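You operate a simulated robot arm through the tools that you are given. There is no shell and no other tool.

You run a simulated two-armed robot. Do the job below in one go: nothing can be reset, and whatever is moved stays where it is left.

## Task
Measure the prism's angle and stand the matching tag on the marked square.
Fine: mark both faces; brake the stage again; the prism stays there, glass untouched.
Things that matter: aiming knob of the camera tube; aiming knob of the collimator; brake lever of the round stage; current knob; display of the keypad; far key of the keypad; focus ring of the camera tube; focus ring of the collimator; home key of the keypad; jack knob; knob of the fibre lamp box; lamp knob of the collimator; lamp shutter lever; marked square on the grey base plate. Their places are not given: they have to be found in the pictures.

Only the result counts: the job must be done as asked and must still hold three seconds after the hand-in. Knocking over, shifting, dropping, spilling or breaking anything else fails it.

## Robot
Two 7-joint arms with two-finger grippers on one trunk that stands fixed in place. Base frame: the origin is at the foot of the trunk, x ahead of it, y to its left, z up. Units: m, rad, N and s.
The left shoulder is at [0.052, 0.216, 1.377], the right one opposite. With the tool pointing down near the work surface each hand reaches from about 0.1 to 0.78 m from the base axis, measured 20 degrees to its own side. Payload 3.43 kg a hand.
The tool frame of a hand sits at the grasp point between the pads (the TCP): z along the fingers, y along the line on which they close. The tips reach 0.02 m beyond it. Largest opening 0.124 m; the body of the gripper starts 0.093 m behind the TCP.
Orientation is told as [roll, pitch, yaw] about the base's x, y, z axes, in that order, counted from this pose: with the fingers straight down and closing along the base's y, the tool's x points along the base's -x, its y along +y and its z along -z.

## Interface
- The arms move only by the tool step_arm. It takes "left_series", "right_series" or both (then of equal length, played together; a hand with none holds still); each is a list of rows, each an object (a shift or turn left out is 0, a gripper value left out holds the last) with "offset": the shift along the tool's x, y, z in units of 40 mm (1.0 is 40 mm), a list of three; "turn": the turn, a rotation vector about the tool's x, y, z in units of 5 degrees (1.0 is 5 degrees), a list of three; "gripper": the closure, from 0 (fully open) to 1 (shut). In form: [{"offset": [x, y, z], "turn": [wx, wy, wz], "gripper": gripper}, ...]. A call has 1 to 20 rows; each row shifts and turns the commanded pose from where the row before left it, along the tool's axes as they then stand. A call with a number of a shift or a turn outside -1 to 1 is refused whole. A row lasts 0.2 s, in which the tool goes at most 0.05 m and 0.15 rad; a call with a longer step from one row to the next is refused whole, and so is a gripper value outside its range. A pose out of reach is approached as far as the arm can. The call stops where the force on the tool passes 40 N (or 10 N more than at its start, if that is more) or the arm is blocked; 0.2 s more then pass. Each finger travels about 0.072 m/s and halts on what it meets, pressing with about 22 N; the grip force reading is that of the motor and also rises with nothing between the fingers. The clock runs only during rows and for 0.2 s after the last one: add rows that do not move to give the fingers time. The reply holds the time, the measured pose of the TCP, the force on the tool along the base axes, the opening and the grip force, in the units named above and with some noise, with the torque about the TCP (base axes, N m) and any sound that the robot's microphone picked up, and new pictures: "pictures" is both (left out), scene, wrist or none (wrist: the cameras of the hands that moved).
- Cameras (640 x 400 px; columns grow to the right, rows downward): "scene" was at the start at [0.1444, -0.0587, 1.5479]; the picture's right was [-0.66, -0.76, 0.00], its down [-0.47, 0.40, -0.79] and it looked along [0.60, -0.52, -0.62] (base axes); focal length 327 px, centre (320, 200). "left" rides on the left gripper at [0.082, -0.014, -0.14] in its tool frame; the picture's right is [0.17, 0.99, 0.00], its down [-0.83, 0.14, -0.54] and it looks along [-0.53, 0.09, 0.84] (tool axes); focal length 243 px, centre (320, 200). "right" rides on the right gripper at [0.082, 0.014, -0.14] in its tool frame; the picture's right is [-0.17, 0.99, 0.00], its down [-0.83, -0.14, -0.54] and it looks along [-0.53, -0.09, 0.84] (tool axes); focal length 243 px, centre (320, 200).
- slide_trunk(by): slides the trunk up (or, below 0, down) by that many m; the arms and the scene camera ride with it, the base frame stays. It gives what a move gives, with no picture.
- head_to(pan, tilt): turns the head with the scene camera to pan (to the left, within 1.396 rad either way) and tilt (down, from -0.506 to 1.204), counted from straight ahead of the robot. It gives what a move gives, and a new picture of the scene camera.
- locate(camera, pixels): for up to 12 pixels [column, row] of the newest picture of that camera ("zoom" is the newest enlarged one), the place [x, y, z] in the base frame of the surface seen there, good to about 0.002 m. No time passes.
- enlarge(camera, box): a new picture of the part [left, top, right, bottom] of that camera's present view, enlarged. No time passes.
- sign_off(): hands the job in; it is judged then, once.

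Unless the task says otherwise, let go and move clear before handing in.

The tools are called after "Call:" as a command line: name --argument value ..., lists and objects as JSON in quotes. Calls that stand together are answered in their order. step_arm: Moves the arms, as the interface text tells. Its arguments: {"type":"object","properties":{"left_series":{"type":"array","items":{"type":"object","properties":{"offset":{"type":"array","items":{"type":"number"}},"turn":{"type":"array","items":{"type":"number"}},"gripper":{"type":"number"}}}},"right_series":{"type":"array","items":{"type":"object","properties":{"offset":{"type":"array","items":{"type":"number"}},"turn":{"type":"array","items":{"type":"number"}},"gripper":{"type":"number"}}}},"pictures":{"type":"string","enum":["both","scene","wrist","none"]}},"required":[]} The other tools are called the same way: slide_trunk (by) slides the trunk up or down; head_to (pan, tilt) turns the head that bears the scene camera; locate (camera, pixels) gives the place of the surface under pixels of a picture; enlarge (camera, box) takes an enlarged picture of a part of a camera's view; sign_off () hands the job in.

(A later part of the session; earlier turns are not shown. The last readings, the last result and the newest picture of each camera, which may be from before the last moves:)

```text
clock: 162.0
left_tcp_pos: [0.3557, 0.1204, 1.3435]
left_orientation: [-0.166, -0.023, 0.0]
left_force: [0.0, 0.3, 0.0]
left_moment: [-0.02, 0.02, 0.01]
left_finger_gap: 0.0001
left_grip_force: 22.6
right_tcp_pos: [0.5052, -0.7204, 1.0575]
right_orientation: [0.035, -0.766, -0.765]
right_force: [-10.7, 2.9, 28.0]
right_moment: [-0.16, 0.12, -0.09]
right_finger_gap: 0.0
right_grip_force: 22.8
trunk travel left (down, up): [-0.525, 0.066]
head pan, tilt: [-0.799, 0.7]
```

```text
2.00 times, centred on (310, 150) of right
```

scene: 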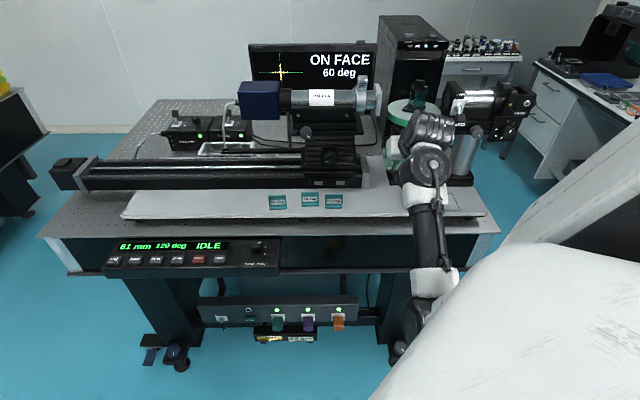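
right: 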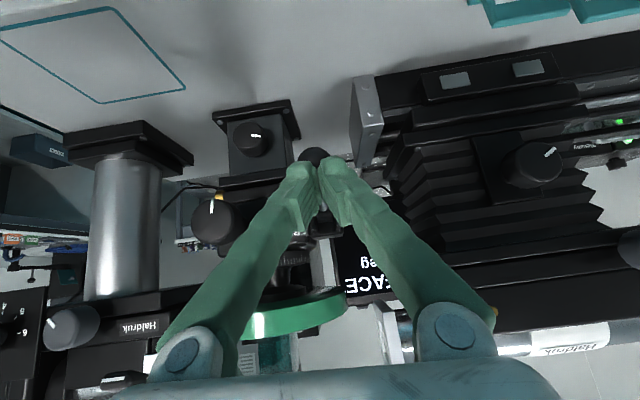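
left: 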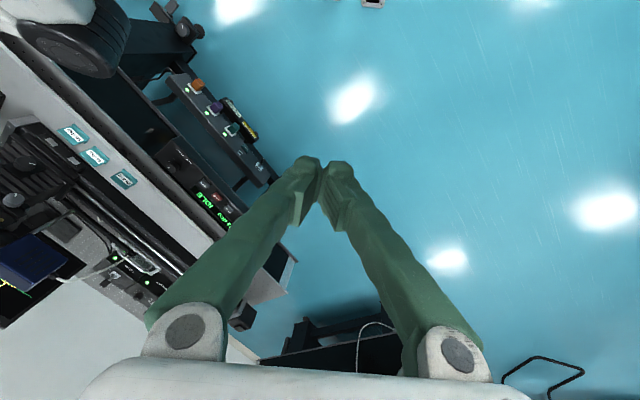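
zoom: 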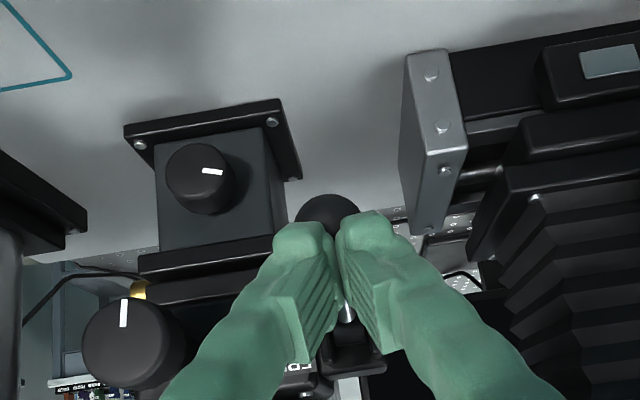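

Call:
step_arm --right_series '[{"offset": [0.05, 0, 0.055]}, {}, {}, {}]' --pictures "wrist"

Call:
enlarge --camera "right" --box '[200, 50, 420, 250]'

Call:
enlarge --camera "scene" --box '[380, 75, 450, 135]'

```text
clock: 163.0
left_tcp_pos: [0.3542, 0.1211, 1.342]
left_orientation: [-0.165, -0.023, 0.002]
left_force: [-0.3, -1.2, -0.6]
left_moment: [0.01, -0.02, 0.01]
left_finger_gap: 0.0001
left_grip_force: 22.5
right_tcp_pos: [0.5032, -0.7181, 1.0562]
right_orientation: [0.036, -0.768, -0.768]
right_force: [-15.9, 1.4, 36.4]
right_moment: [-0.31, 0.14, -0.17]
right_finger_gap: 0.0
right_grip_force: 22.4
trunk travel left (down, up): [-0.525, 0.066]
head pan, tilt: [-0.799, 0.7]
```

right: 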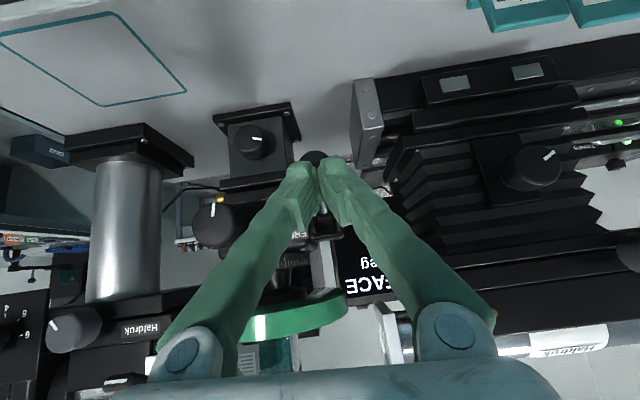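

```text
2.00 times, centred on (310, 150) of right
```

zoom: 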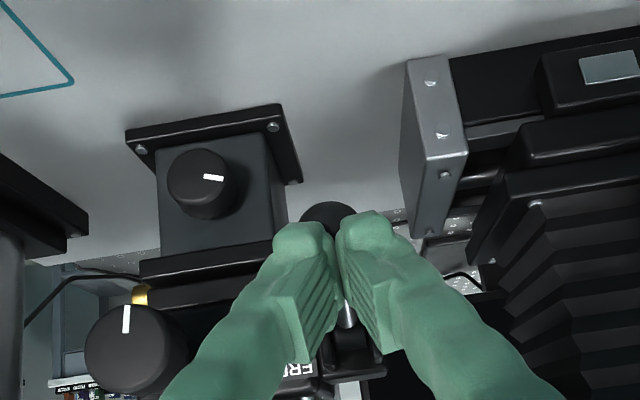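

```text
6.67 times, centred on (415, 105) of scene
```

zoom: 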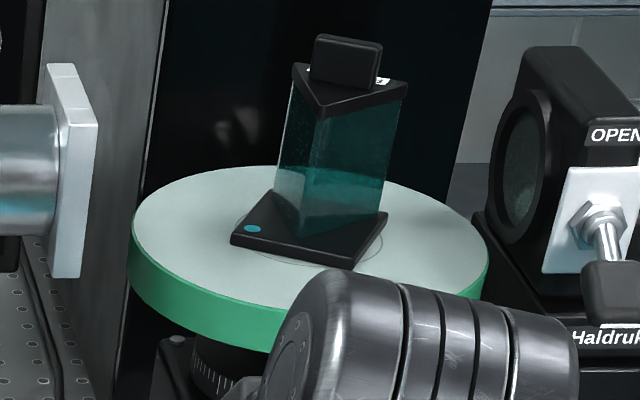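

Pressing doesn't lower it (the jack holds at 36 N), so I stop that. I'll instead gently turn the jack knob back by hand: back off, move in front of the jack knob at z≈0.985 with a flatter tool.

Call:
step_arm --right_series '[{"offset": [-0.17, 0, -0.18]}, {"offset": [0.38, 0, -0.875]}, {"offset": [0.38, 0, -0.875]}, {"offset": [0, -0.79, 0]}, {"offset": [0, -0.79, 0], "gripper": 0.45}, {"offset": [0.6, 0, 0.65]}, {"offset": [0.6, 0, 0.65]}, {"offset": [0.6, 0, 0.65]}, {}]'

Call:
enlarge --camera "right" --box '[200, 50, 460, 280]'

```text
clock: 164.9
left_tcp_pos: [0.3602, 0.1177, 1.3417]
left_orientation: [-0.166, -0.018, 0.003]
left_force: [0.6, 0.3, 0.2]
left_moment: [-0.03, -0.02, -0.02]
left_finger_gap: 0.0
left_grip_force: 22.0
right_tcp_pos: [0.4604, -0.7352, 1.0447]
right_orientation: [-0.178, -0.837, -0.497]
right_force: [1.2, -0.3, 0.2]
right_moment: [-0.04, 0.04, -0.01]
right_finger_gap: 0.0681
right_grip_force: 0.0
trunk travel left (down, up): [-0.525, 0.066]
head pan, tilt: [-0.799, 0.7]
stopped in row 9 (right hand): the arm was blocked; the commanded pose is now the measured one
```

scene: 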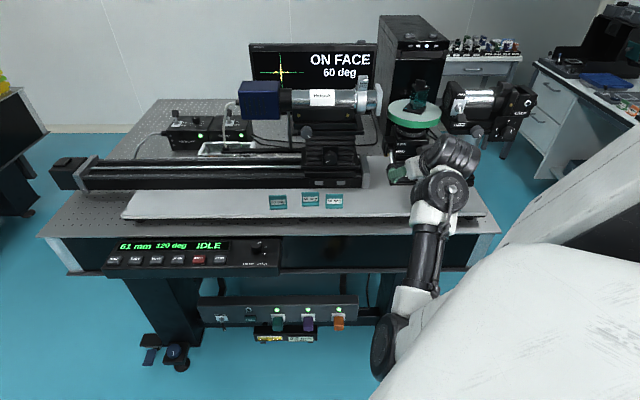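
right: 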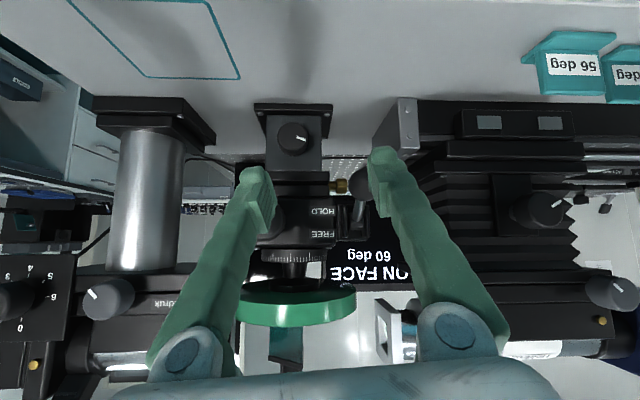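

```text
1.74 times, centred on (330, 165) of right
```

zoom: 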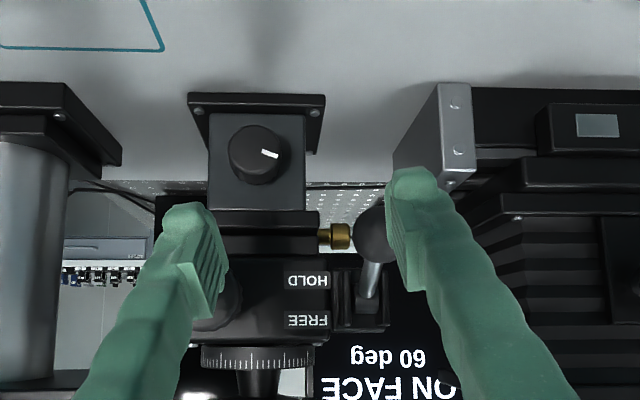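

The arm ran into a joint limit and the hand ended near the lever. Backing straight out.

Call:
step_arm --right_series '[{"offset": [0, 0, -0.6]}, {"offset": [-0.2, 0, -0.8]}, {"offset": [-0.3, 0, -0.8]}, {}]'

Call:
enlarge --camera "scene" --box '[370, 80, 480, 200]'

```text
clock: 165.9
left_tcp_pos: [0.359, 0.1171, 1.3401]
left_orientation: [-0.162, -0.019, 0.0]
left_force: [0.2, 1.1, 0.2]
left_moment: [0.0, -0.01, 0.01]
left_finger_gap: 0.0002
left_grip_force: 22.1
right_tcp_pos: [0.4234, -0.694, 1.1147]
right_orientation: [-0.167, -0.832, -0.502]
right_force: [-0.2, 0.3, 0.2]
right_moment: [-0.02, -0.01, 0.01]
right_finger_gap: 0.0683
right_grip_force: 0.1
trunk travel left (down, up): [-0.525, 0.066]
head pan, tilt: [-0.799, 0.7]
```

scene: 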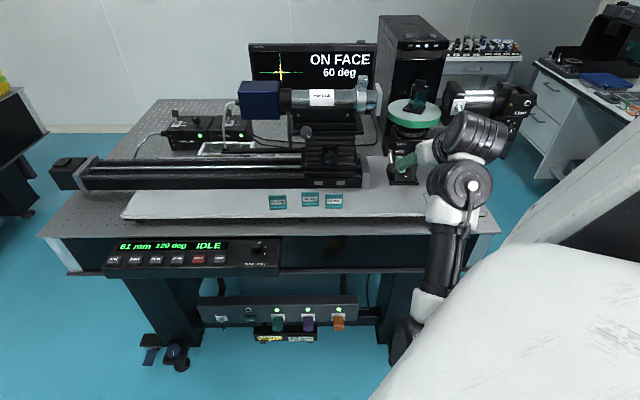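
right: 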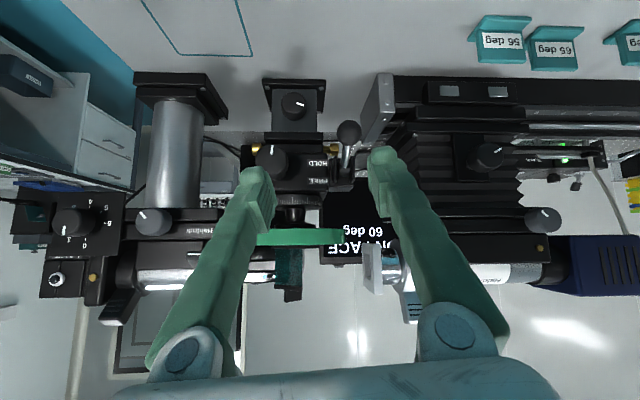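

```text
3.33 times, centred on (425, 140) of scene
```

zoom: 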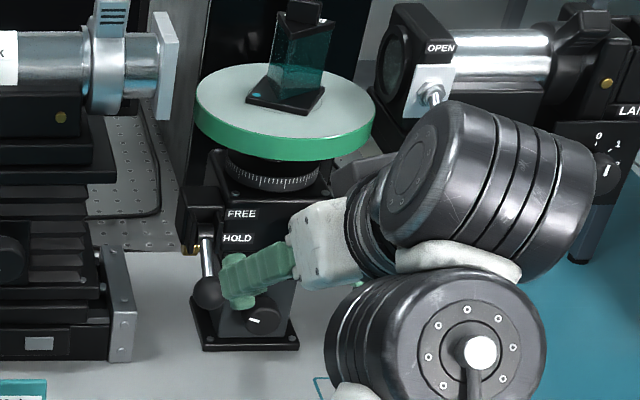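

Clear. The current tool pose is nearly right (tilt 48°). I'll untwist a little, narrow the fingers and descend in a line toward the jack knob while staying further out, checking each step.

Call:
step_arm --right_series '[{"turn": [0, 0, 0.86], "gripper": 0.58}, {"turn": [0, 0, 0.86]}, {"offset": [0.185, -0.3, 0.98]}, {"offset": [0.185, -0.3, 0.98]}, {}]'

Call:
enlarge --camera "right" --box '[200, 50, 460, 280]'

```text
clock: 167.1
left_tcp_pos: [0.36, 0.1168, 1.3412]
left_orientation: [-0.162, -0.017, 0.001]
left_force: [-0.2, 0.0, -0.2]
left_moment: [-0.03, -0.04, 0.02]
left_finger_gap: 0.0
left_grip_force: 22.3
right_tcp_pos: [0.4452, -0.7459, 1.0543]
right_orientation: [-0.001, -0.846, -0.726]
right_force: [0.3, 1.2, -0.3]
right_moment: [0.02, -0.02, 0.02]
right_finger_gap: 0.0522
right_grip_force: 0.1
trunk travel left (down, up): [-0.525, 0.066]
head pan, tilt: [-0.799, 0.7]
```

scene: 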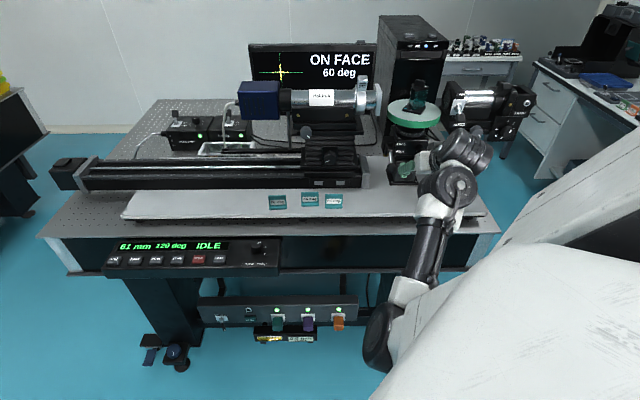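
right: 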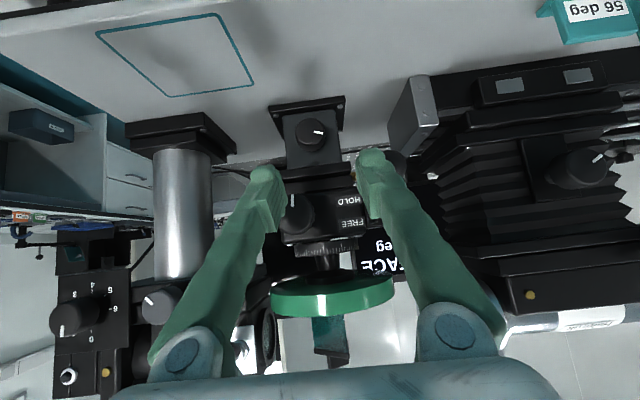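

```text
1.74 times, centred on (330, 165) of right
```

zoom: 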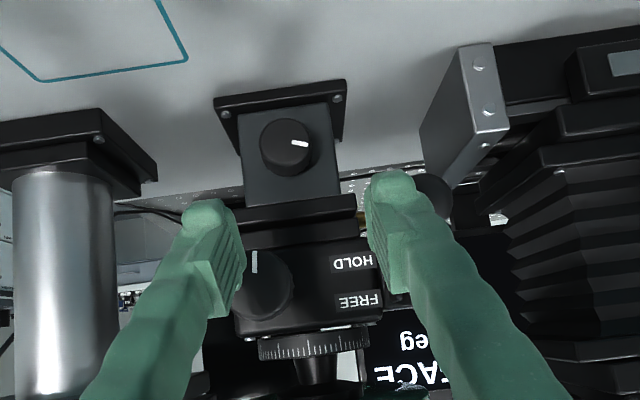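

Call:
locate --camera "right" --pixels '[[310, 132], [300, 132], [322, 134], [310, 122], [290, 150]]'

Call:
step_arm --right_series '[{"offset": [0.36, 0, 0.62]}, {"offset": [0.36, 0, 0.62]}, {}]'

Call:
enlarge --camera "right" --box '[200, 50, 460, 280]'

```text
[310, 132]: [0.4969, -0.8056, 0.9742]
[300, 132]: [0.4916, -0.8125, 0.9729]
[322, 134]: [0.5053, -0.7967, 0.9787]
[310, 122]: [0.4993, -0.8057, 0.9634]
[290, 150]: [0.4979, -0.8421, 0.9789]
```

```text
clock: 167.9
left_tcp_pos: [0.3598, 0.1172, 1.3409]
left_orientation: [-0.165, -0.019, 0.002]
left_force: [0.1, 0.2, 0.1]
left_moment: [-0.02, 0.02, -0.02]
left_finger_gap: 0.0
left_grip_force: 22.1
right_tcp_pos: [0.4562, -0.7674, 1.0061]
right_orientation: [-0.015, -0.856, -0.725]
right_force: [-0.2, 0.1, 0.0]
right_moment: [0.0, -0.01, -0.01]
right_finger_gap: 0.0522
right_grip_force: 0.0
trunk travel left (down, up): [-0.525, 0.066]
head pan, tilt: [-0.799, 0.7]
```

scene: 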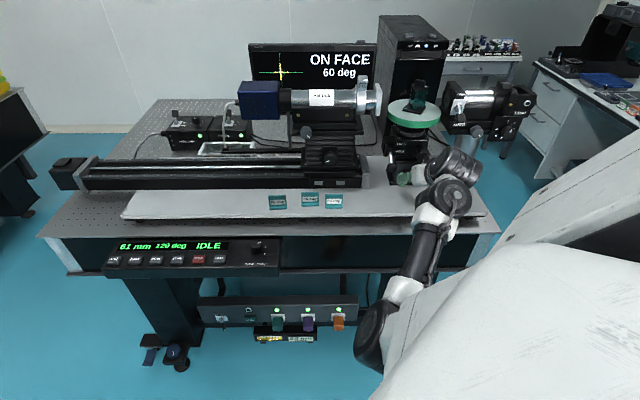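
right: 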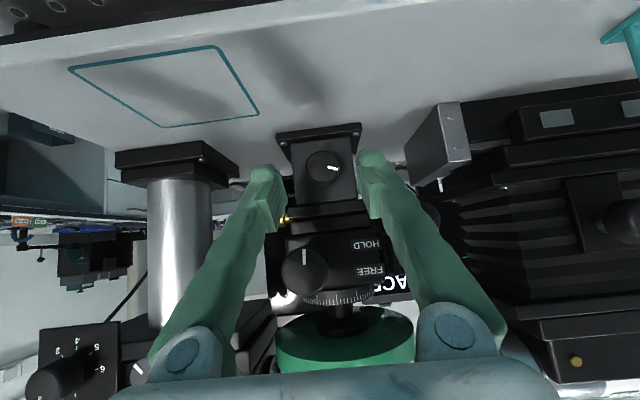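

```text
1.74 times, centred on (330, 165) of right
```

zoom: 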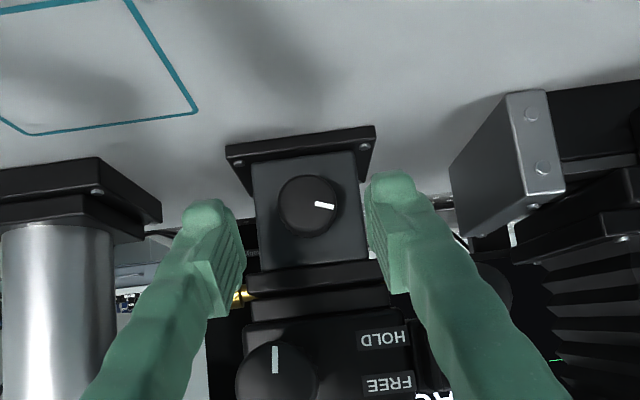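

The jack knob is right ahead (F 0.921, z 0.976) and the hand is stable. Pre-twist +26°, then advance so the fingertips straddle it.

Call:
step_arm --right_series '[{"turn": [-0.868, -0.08, 1.0]}, {"turn": [-0.868, -0.08, 1.0]}, {"turn": [-0.868, -0.08, 1.0]}, {"turn": [-0.868, -0.08, 1.0]}, {}]'

Call:
enlarge --camera "right" --box '[200, 50, 460, 280]'

```text
clock: 169.1
left_tcp_pos: [0.3585, 0.1165, 1.3413]
left_orientation: [-0.162, -0.019, 0.001]
left_force: [1.3, 1.1, 0.5]
left_moment: [-0.03, 0.01, 0.0]
left_finger_gap: 0.0
left_grip_force: 22.0
right_tcp_pos: [0.4591, -0.7583, 0.9985]
right_orientation: [0.66, -0.756, -1.214]
right_force: [0.2, 0.9, 0.8]
right_moment: [-0.02, -0.03, -0.03]
right_finger_gap: 0.0522
right_grip_force: 0.2
trunk travel left (down, up): [-0.525, 0.066]
head pan, tilt: [-0.799, 0.7]
```

scene: 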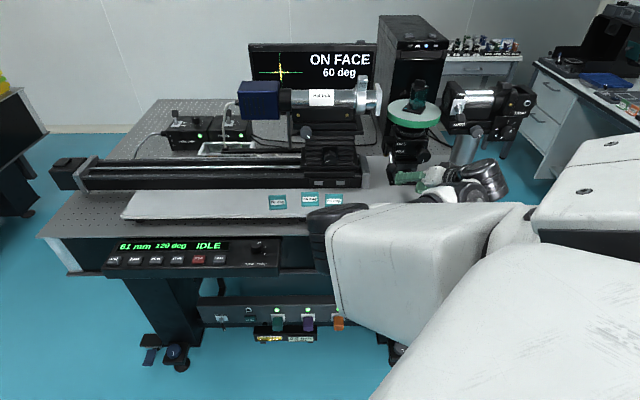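
right: 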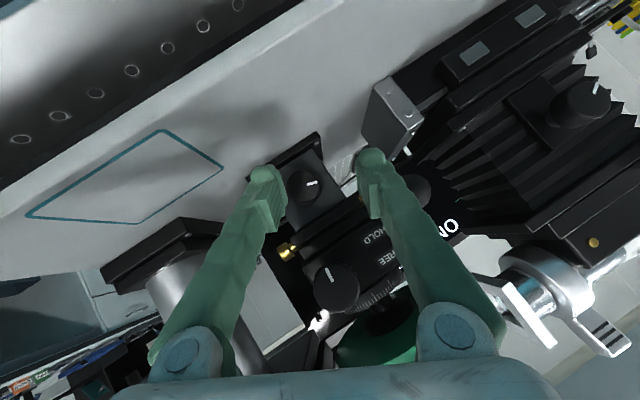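

```text
1.74 times, centred on (330, 165) of right
```

zoom: 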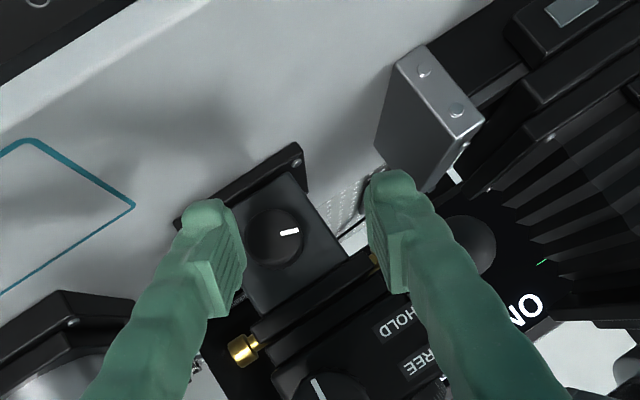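

Call:
locate --camera "scene" --pixels '[[325, 225], [345, 240], [335, 270], [345, 310], [400, 230]]'

```text
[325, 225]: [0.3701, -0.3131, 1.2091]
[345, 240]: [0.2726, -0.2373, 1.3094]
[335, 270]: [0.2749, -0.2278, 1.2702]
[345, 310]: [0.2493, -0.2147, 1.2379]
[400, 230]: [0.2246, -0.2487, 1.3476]
```

Elbow is well clear of the bench. Advancing and closing on the jack knob.

Call:
step_arm --right_series '[{"offset": [-0.385, -0.225, 0.58]}, {"offset": [-0.385, -0.225, 0.58]}, {}]'

Call:
enlarge --camera "right" --box '[200, 50, 460, 280]'

```text
clock: 169.9
left_tcp_pos: [0.3611, 0.1181, 1.3409]
left_orientation: [-0.163, -0.019, 0.0]
left_force: [0.3, 0.9, -1.2]
left_moment: [-0.04, -0.01, -0.04]
left_finger_gap: 0.0
left_grip_force: 21.6
right_tcp_pos: [0.4893, -0.8026, 0.9834]
right_orientation: [0.661, -0.757, -1.214]
right_force: [0.5, 0.0, 0.5]
right_moment: [-0.02, 0.01, -0.01]
right_finger_gap: 0.0521
right_grip_force: 0.1
trunk travel left (down, up): [-0.525, 0.066]
head pan, tilt: [-0.799, 0.7]
```

scene: 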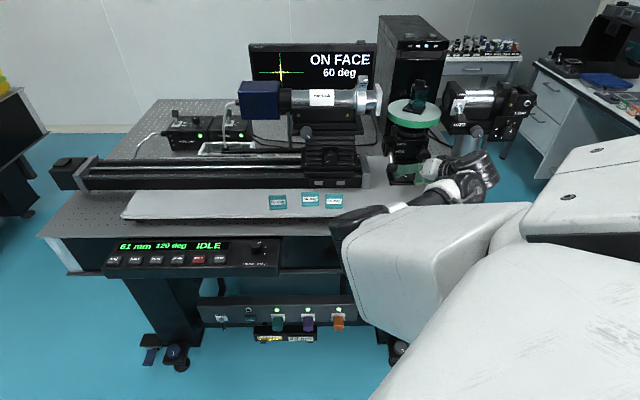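
right: 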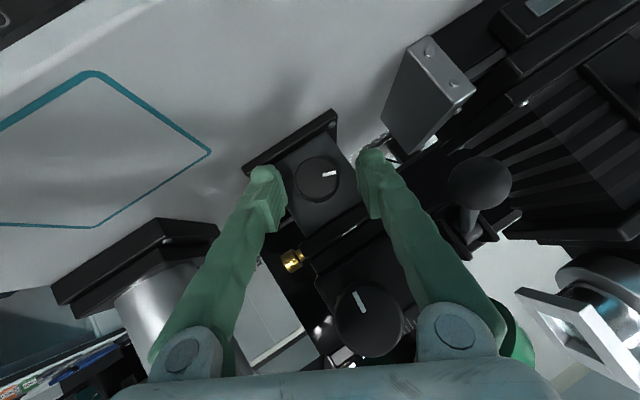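

```text
1.74 times, centred on (330, 165) of right
```

zoom: 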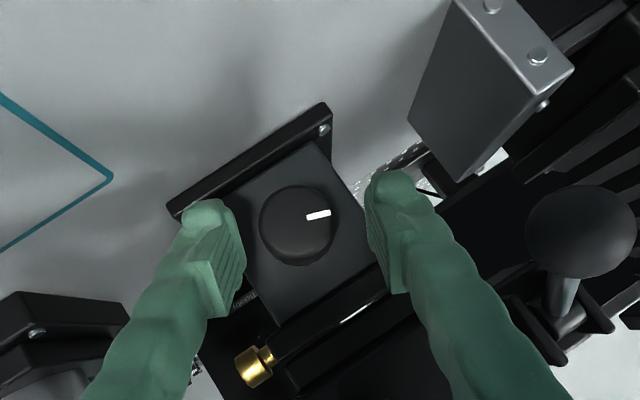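

The fingers straddle the jack knob. I'll back off 3 mm (to keep the palm clear of the stage knob), close, and turn −20°.

Call:
step_arm --right_series '[{"offset": [0.05, 0, -0.056]}, {"gripper": 0.7}, {"gripper": 0.85}, {"gripper": 1.0}, {}, {}]' --pictures "wrist"

Call:
enlarge --camera "right" --box '[200, 50, 460, 280]'

```text
clock: 171.3
left_tcp_pos: [0.3584, 0.1152, 1.3421]
left_orientation: [-0.162, -0.019, 0.003]
left_force: [0.3, -0.3, -0.2]
left_moment: [0.01, 0.02, 0.0]
left_finger_gap: 0.0
left_grip_force: 22.4
right_tcp_pos: [0.4861, -0.8027, 0.984]
right_orientation: [0.661, -0.756, -1.217]
right_force: [-10.6, -4.7, -4.1]
right_moment: [-0.03, 0.15, -0.15]
right_finger_gap: 0.0294
right_grip_force: 44.7
trunk travel left (down, up): [-0.525, 0.066]
head pan, tilt: [-0.799, 0.7]
```

right: 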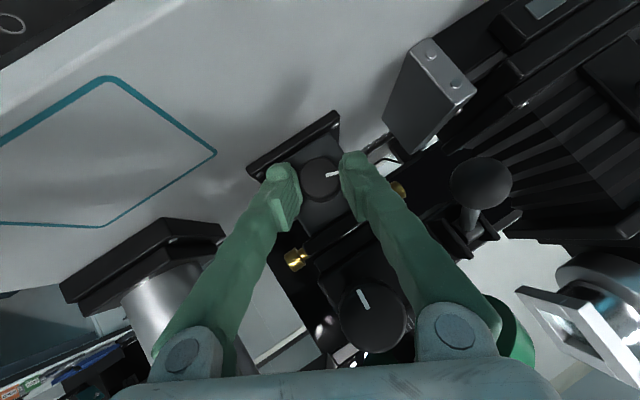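

```text
1.74 times, centred on (330, 165) of right
```

zoom: 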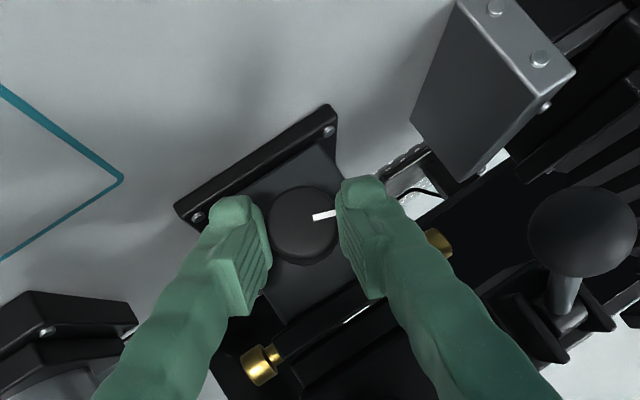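

Gripped (29 mm). Turning −20°.

Call:
step_arm --right_series '[{"offset": [0, -0.04, 0], "turn": [0.662, 0.054, -0.748]}, {"turn": [0.662, 0.054, -0.748]}, {"turn": [0.662, 0.054, -0.748]}, {"turn": [0.662, 0.054, -0.748]}, {}]'

Call:
enlarge --camera "right" --box '[200, 50, 460, 280]'

Call:
enlarge --camera "scene" --box '[380, 75, 450, 135]'

```text
clock: 172.5
left_tcp_pos: [0.3591, 0.1188, 1.3402]
left_orientation: [-0.164, -0.018, 0.0]
left_force: [-1.0, 0.4, -0.5]
left_moment: [0.02, -0.01, -0.01]
left_finger_gap: 0.0
left_grip_force: 21.8
right_tcp_pos: [0.4884, -0.8007, 0.9848]
right_orientation: [0.17, -0.845, -0.855]
right_force: [1.5, 12.9, 4.4]
right_moment: [0.04, -0.19, 0.19]
right_finger_gap: 0.0286
right_grip_force: 45.3
trunk travel left (down, up): [-0.525, 0.066]
head pan, tilt: [-0.799, 0.7]
```

scene: 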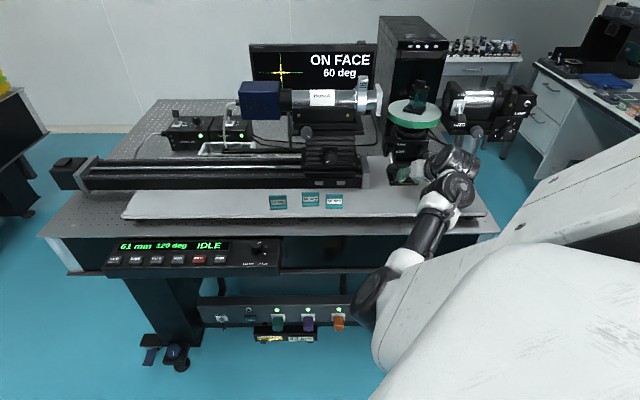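
right: 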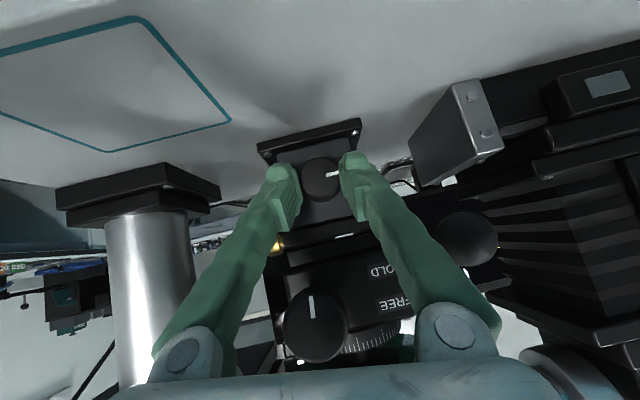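

```text
1.74 times, centred on (330, 165) of right
```

zoom: 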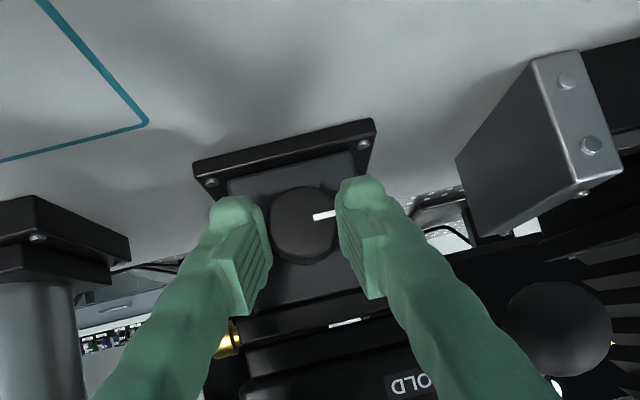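

```text
6.67 times, centred on (415, 105) of scene
```

zoom: 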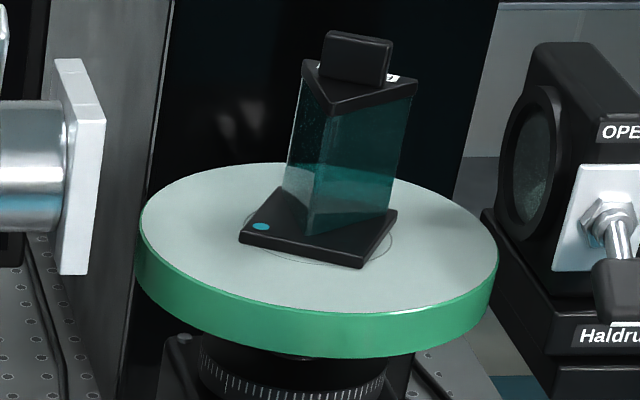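

20° CCW lowered the stage by ~1 mm, confirming the coupling; ~80° more restores it. Release, twist back +30°, regrip.

Call:
step_arm --right_series '[{"gripper": 0.8}, {"gripper": 0.65}, {"gripper": 0.6}, {"turn": [-0.662, -0.054, 0.748]}, {"turn": [-0.662, -0.054, 0.748]}, {"turn": [-0.662, -0.054, 0.748]}, {"turn": [-0.662, -0.054, 0.748]}, {"turn": [-0.662, -0.054, 0.748]}, {"turn": [-0.662, -0.054, 0.748]}, {}, {"gripper": 0.75}, {"gripper": 1.0}, {}, {}]' --pictures "wrist"

Call:
enlarge --camera "right" --box '[200, 50, 460, 280]'

```text
clock: 175.5
left_tcp_pos: [0.3597, 0.1145, 1.341]
left_orientation: [-0.161, -0.019, 0.001]
left_force: [0.8, -0.3, 0.1]
left_moment: [0.03, 0.0, 0.01]
left_finger_gap: 0.0
left_grip_force: 22.6
right_tcp_pos: [0.4854, -0.805, 0.9825]
right_orientation: [0.864, -0.671, -1.35]
right_force: [-8.4, -9.8, -8.8]
right_moment: [-0.19, 0.07, -0.21]
right_finger_gap: 0.0296
right_grip_force: 45.2
trunk travel left (down, up): [-0.525, 0.066]
head pan, tilt: [-0.799, 0.7]
```

right: 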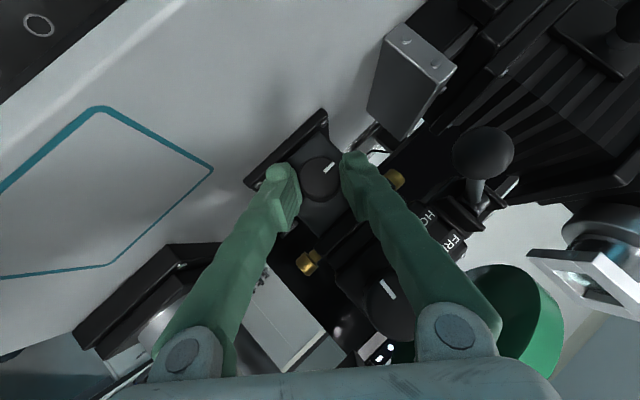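

```text
1.74 times, centred on (330, 165) of right
```

zoom: 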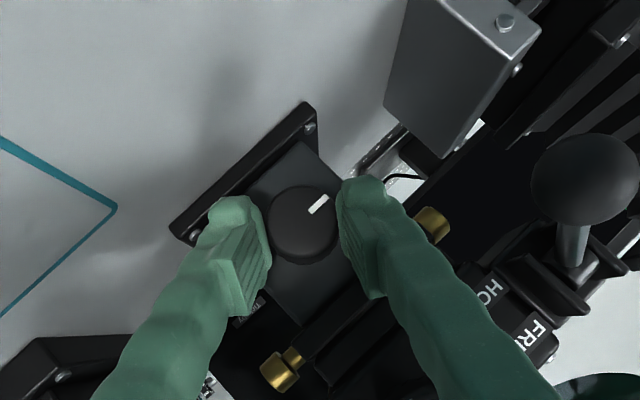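

Call:
step_arm --right_series '[{"offset": [0, -0.04, 0], "turn": [0.662, 0.054, -0.748]}, {"turn": [0.662, 0.054, -0.748]}, {"turn": [0.662, 0.054, -0.748]}, {"turn": [0.662, 0.054, -0.748]}, {"turn": [0.662, 0.054, -0.748]}, {"turn": [0.662, 0.054, -0.748]}, {}, {"gripper": 0.8}, {"gripper": 0.65}, {"gripper": 0.6}, {}]' --pictures "wrist"

Call:
enlarge --camera "right" --box '[200, 50, 460, 280]'

Call:
enlarge --camera "scene" --box '[380, 75, 450, 135]'

```text
clock: 177.9
left_tcp_pos: [0.359, 0.1172, 1.341]
left_orientation: [-0.162, -0.02, 0.001]
left_force: [0.2, 0.1, 0.2]
left_moment: [0.01, 0.02, 0.0]
left_finger_gap: 0.0001
left_grip_force: 22.4
right_tcp_pos: [0.4857, -0.805, 0.9835]
right_orientation: [0.172, -0.844, -0.863]
right_force: [-1.0, 0.4, -0.3]
right_moment: [-0.05, 0.0, 0.04]
right_finger_gap: 0.0497
right_grip_force: 0.0
trunk travel left (down, up): [-0.525, 0.066]
head pan, tilt: [-0.799, 0.7]
```

right: 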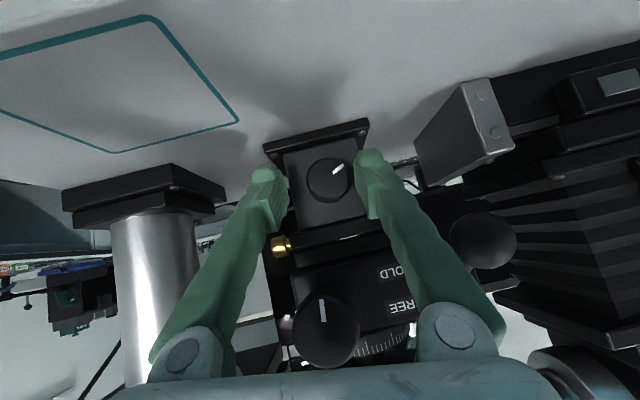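

```text
1.74 times, centred on (330, 165) of right
```

zoom: 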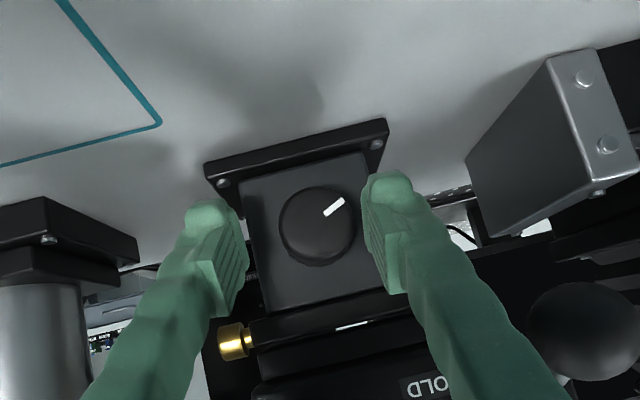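

```text
6.67 times, centred on (415, 105) of scene
```

zoom: 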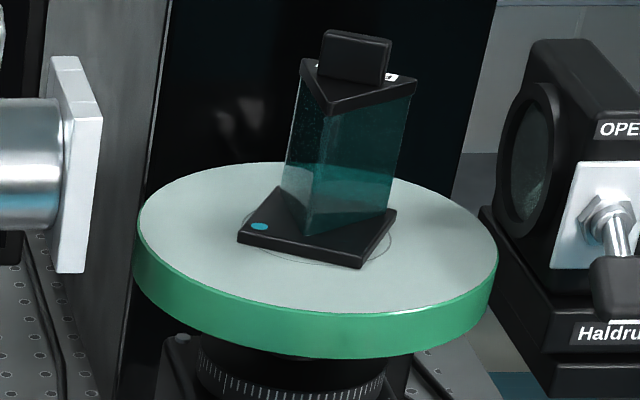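

The mark has moved CCW as wanted (about 55–60° left to restore). Two more 30° turns.

Call:
step_arm --right_series '[{"turn": [-0.662, -0.054, 0.748]}, {"turn": [-0.662, -0.054, 0.748]}, {"turn": [-0.662, -0.054, 0.748]}, {"turn": [-0.662, -0.054, 0.748]}, {"turn": [-0.662, -0.054, 0.748]}, {"turn": [-0.662, -0.054, 0.748]}, {}, {"gripper": 0.75}, {"gripper": 1.0}, {}, {}]' --pictures "none"

Call:
step_arm --right_series '[{"offset": [0, -0.04, 0], "turn": [0.662, 0.054, -0.748]}, {"turn": [0.662, 0.054, -0.748]}, {"turn": [0.662, 0.054, -0.748]}, {"turn": [0.662, 0.054, -0.748]}, {"turn": [0.662, 0.054, -0.748]}, {"turn": [0.662, 0.054, -0.748]}, {}, {"gripper": 0.8}, {"gripper": 0.65}, {"gripper": 0.6}, {}]' --pictures "wrist"

Call:
enlarge --camera "right" --box '[200, 50, 460, 280]'

Call:
enlarge --camera "scene" --box '[380, 75, 450, 135]'

```text
clock: 180.3
left_tcp_pos: [0.3592, 0.1155, 1.342]
left_orientation: [-0.161, -0.02, 0.003]
left_force: [-0.3, -0.3, -0.2]
left_moment: [0.03, 0.01, 0.02]
left_finger_gap: 0.0
left_grip_force: 21.9
right_tcp_pos: [0.4849, -0.8052, 0.9815]
right_orientation: [0.862, -0.672, -1.35]
right_force: [-5.5, -4.0, -4.6]
right_moment: [-0.09, 0.02, 0.1]
right_finger_gap: 0.0293
right_grip_force: 45.5
trunk travel left (down, up): [-0.525, 0.066]
head pan, tilt: [-0.799, 0.7]
```

```text
clock: 182.7
left_tcp_pos: [0.3593, 0.1157, 1.3397]
left_orientation: [-0.162, -0.018, 0.001]
left_force: [-0.1, 0.5, 0.3]
left_moment: [0.03, 0.02, 0.02]
left_finger_gap: 0.0
left_grip_force: 22.1
right_tcp_pos: [0.485, -0.8062, 0.9811]
right_orientation: [0.172, -0.845, -0.864]
right_force: [0.0, 0.1, 0.3]
right_moment: [0.01, -0.01, 0.01]
right_finger_gap: 0.0497
right_grip_force: 0.1
trunk travel left (down, up): [-0.525, 0.066]
head pan, tilt: [-0.799, 0.7]
```

right: 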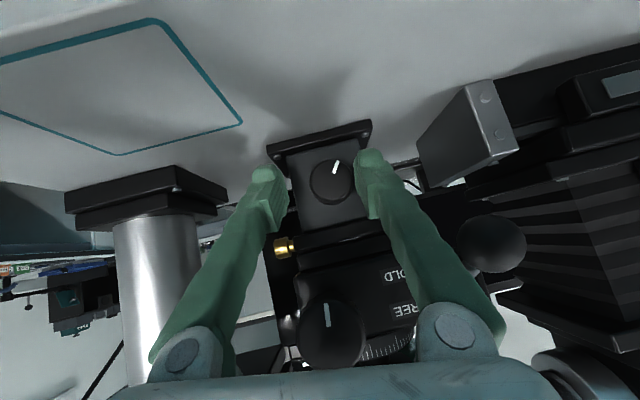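

```text
1.74 times, centred on (330, 165) of right
```

zoom: 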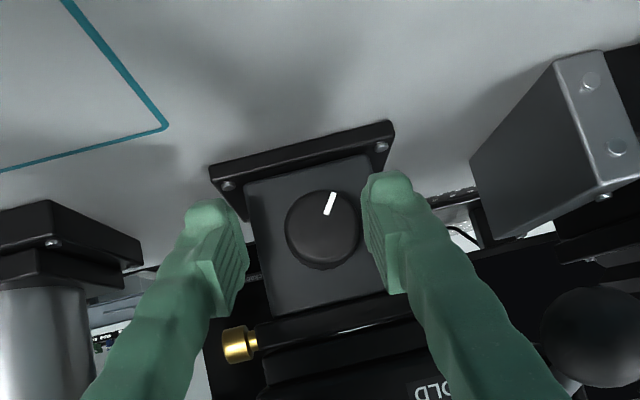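

```text
6.67 times, centred on (415, 105) of scene
```

zoom: 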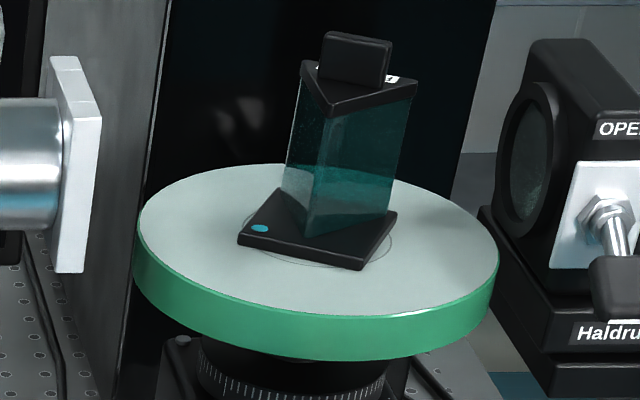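

Height matches the state before the HOLD push. One last ~34° turn restores the original mark direction.

Call:
step_arm --right_series '[{"turn": [-0.662, -0.054, 0.748]}, {"turn": [-0.662, -0.054, 0.748]}, {"turn": [-0.662, -0.054, 0.748]}, {"turn": [-0.662, -0.054, 0.748]}, {"turn": [-0.662, -0.054, 0.748]}, {"turn": [-0.662, -0.054, 0.748]}, {"turn": [-0.331, -0.027, 0.374]}, {}, {"gripper": 0.75}, {"gripper": 1.0}, {}, {}]' --pictures "none"

Call:
step_arm --right_series '[{"offset": [0, -0.04, 0], "turn": [0.662, 0.054, -0.748]}, {"turn": [0.662, 0.054, -0.748]}, {"turn": [0.662, 0.054, -0.748]}, {"turn": [0.662, 0.054, -0.748]}, {"turn": [0.662, 0.054, -0.748]}, {"turn": [0.662, 0.054, -0.748]}, {"turn": [0.53, 0.043, -0.6]}, {}, {"gripper": 0.8}, {"gripper": 0.65}, {"gripper": 0.6}, {}]' --pictures "wrist"

Call:
enlarge --camera "right" --box '[200, 50, 460, 280]'

Call:
enlarge --camera "scene" --box '[380, 75, 450, 135]'

```text
clock: 185.3
left_tcp_pos: [0.3597, 0.1164, 1.3405]
left_orientation: [-0.165, -0.021, 0.002]
left_force: [0.2, -0.9, 0.6]
left_moment: [0.0, -0.02, 0.03]
left_finger_gap: 0.0001
left_grip_force: 22.5
right_tcp_pos: [0.4855, -0.8057, 0.9822]
right_orientation: [0.908, -0.648, -1.377]
right_force: [1.1, 0.7, -0.4]
right_moment: [0.02, 0.04, 0.03]
right_finger_gap: 0.0297
right_grip_force: 44.3
trunk travel left (down, up): [-0.525, 0.066]
head pan, tilt: [-0.799, 0.7]
```

```text
clock: 187.1
left_tcp_pos: [0.3572, 0.1191, 1.3413]
left_orientation: [-0.165, -0.018, 0.002]
left_force: [-1.7, -0.4, 0.3]
left_moment: [0.02, -0.06, 0.0]
left_finger_gap: 0.0
left_grip_force: 22.5
right_tcp_pos: [0.4896, -0.8016, 0.9848]
right_orientation: [0.13, -0.856, -0.814]
right_force: [10.8, 16.3, 8.7]
right_moment: [0.4, -0.06, -0.34]
right_finger_gap: 0.0295
right_grip_force: 45.1
trunk travel left (down, up): [-0.525, 0.066]
head pan, tilt: [-0.799, 0.7]
stopped in row 8 (right hand): the force on the tool passed its limit at 40 N (the readings are from after the stop); the commanded pose is now the measured one
```

right: 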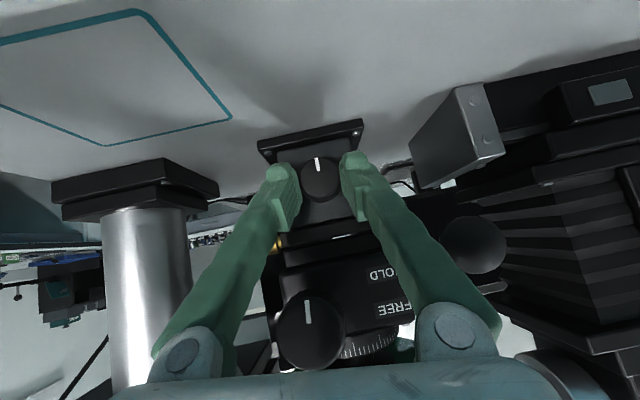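

```text
1.74 times, centred on (330, 165) of right
```

zoom: 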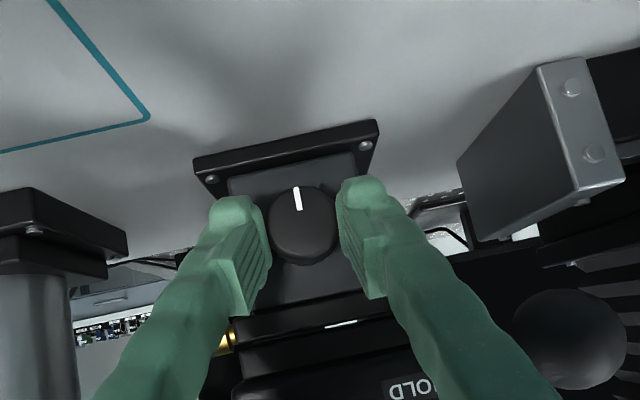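

```text
6.67 times, centred on (415, 105) of scene
```

zoom: 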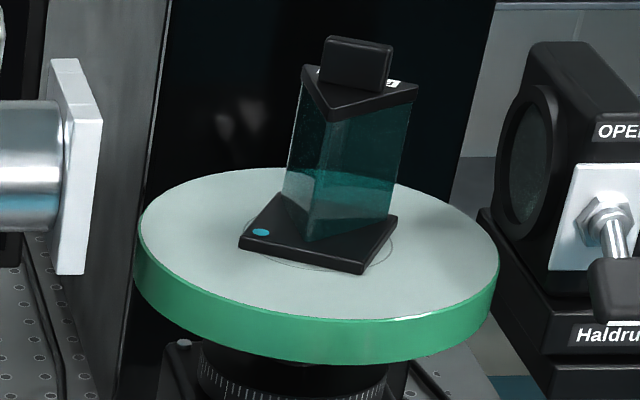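

The jack mark is back to its original direction (≈0–5°) and the height is restored. Releasing and backing out.

Call:
step_arm --right_series '[{"gripper": 0.8}, {"gripper": 0.65}, {"gripper": 0.6}, {}, {"offset": [0.41, 0.03, -0.47]}, {"offset": [0.41, 0.03, -0.47]}, {"offset": [0, 0, -0.9]}, {"offset": [0, 0, -0.9]}, {"offset": [-0.3, 0, -0.9]}, {}]'

Call:
enlarge --camera "scene" --box '[370, 120, 440, 190]'

Call:
enlarge --camera "scene" --box '[380, 75, 450, 135]'

Call:
enlarge --camera "scene" --box '[235, 30, 395, 110]'

```text
clock: 189.3
left_tcp_pos: [0.3581, 0.1168, 1.3417]
left_orientation: [-0.164, -0.02, 0.001]
left_force: [-0.5, 0.7, -0.4]
left_moment: [-0.02, -0.01, -0.02]
left_finger_gap: 0.0
left_grip_force: 21.8
right_tcp_pos: [0.3919, -0.7254, 1.0617]
right_orientation: [0.131, -0.851, -0.82]
right_force: [-0.2, 0.0, -0.4]
right_moment: [0.06, -0.03, 0.0]
right_finger_gap: 0.0496
right_grip_force: 0.0
trunk travel left (down, up): [-0.525, 0.066]
head pan, tilt: [-0.799, 0.7]
```

scene: 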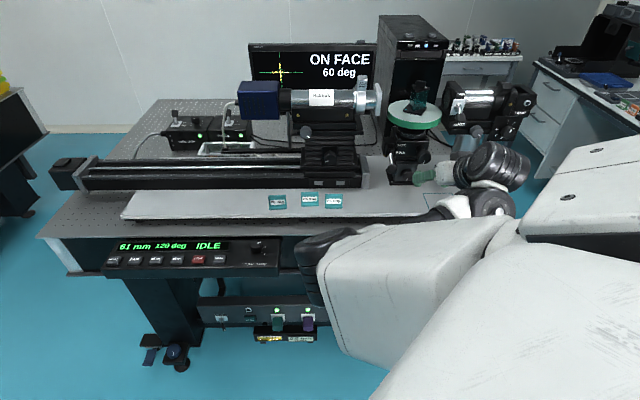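
right: 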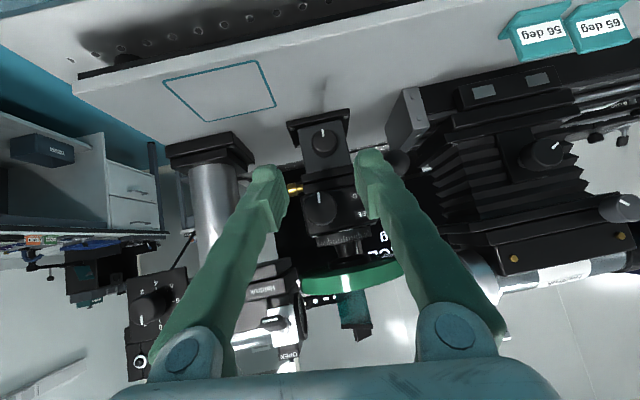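

```text
5.71 times, centred on (405, 155) of scene
```

zoom: 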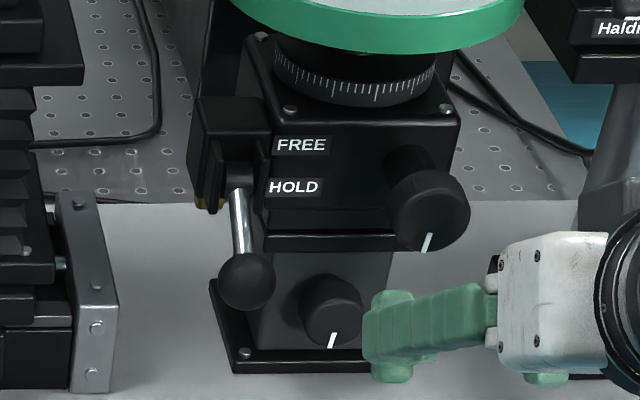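

```text
6.67 times, centred on (415, 105) of scene
```

zoom: 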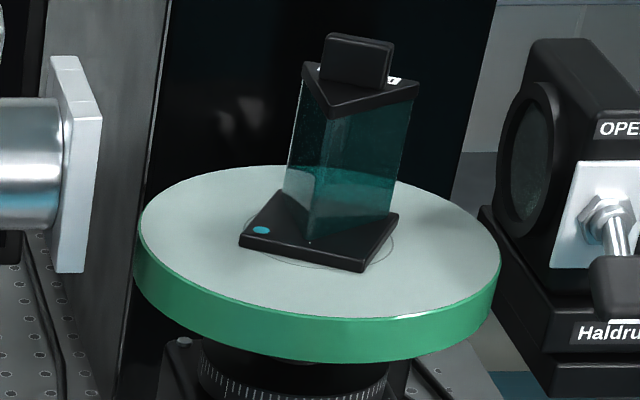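

```text
4.00 times, centred on (315, 70) of scene
```

zoom: 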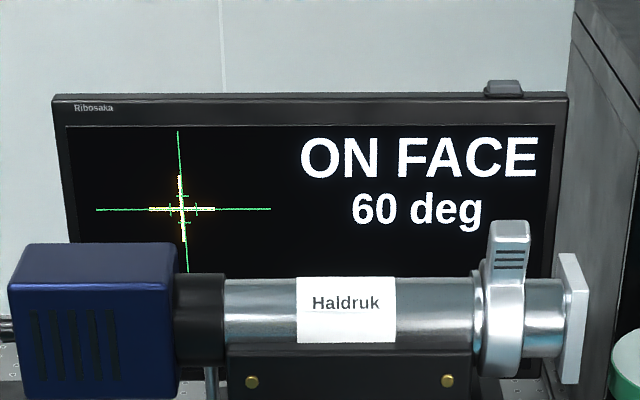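

Everything checks: lever at HOLD, jack mark restored, ON FACE, 60 deg. Now to the 60 deg tag: lift, reduce tilt, and slide left.

Call:
step_arm --right_series '[{"offset": [-0.5, 0, -0.3], "turn": [0, 0.6, 0]}, {"offset": [-0.5, 0.2, -0.3], "turn": [0, 0.6, 0]}, {"offset": [-0.4, 0.5, -0.1], "gripper": 0.43}, {"offset": [0, 0.9, 0]}, {"offset": [0, 0.9, 0]}, {"offset": [0, 0.9, 0]}, {"offset": [0, 0.9, 0]}, {"offset": [0, 0.9, 0]}, {"offset": [0, 0.9, 0]}, {"offset": [0, 0.9, 0]}, {}]'

```text
clock: 191.7
left_tcp_pos: [0.3587, 0.1166, 1.3406]
left_orientation: [-0.163, -0.017, 0.0]
left_force: [0.3, -0.5, 0.2]
left_moment: [0.02, -0.02, -0.05]
left_finger_gap: 0.0001
left_grip_force: 22.2
right_tcp_pos: [0.5862, -0.5331, 1.1459]
right_orientation: [0.117, -0.745, -0.805]
right_force: [0.1, 0.4, 0.3]
right_moment: [-0.04, -0.01, 0.01]
right_finger_gap: 0.0705
right_grip_force: 0.2
trunk travel left (down, up): [-0.525, 0.066]
head pan, tilt: [-0.799, 0.7]
```

scene: 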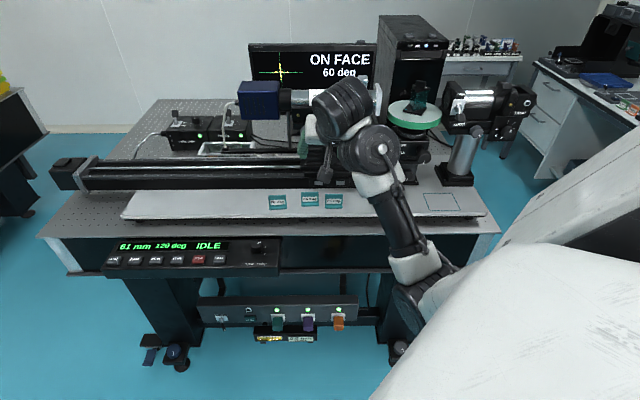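
right: 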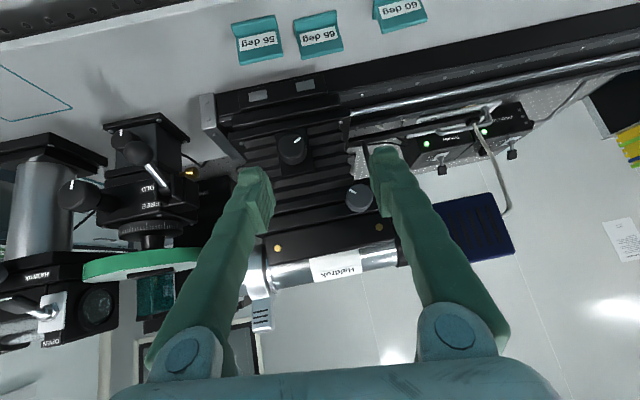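

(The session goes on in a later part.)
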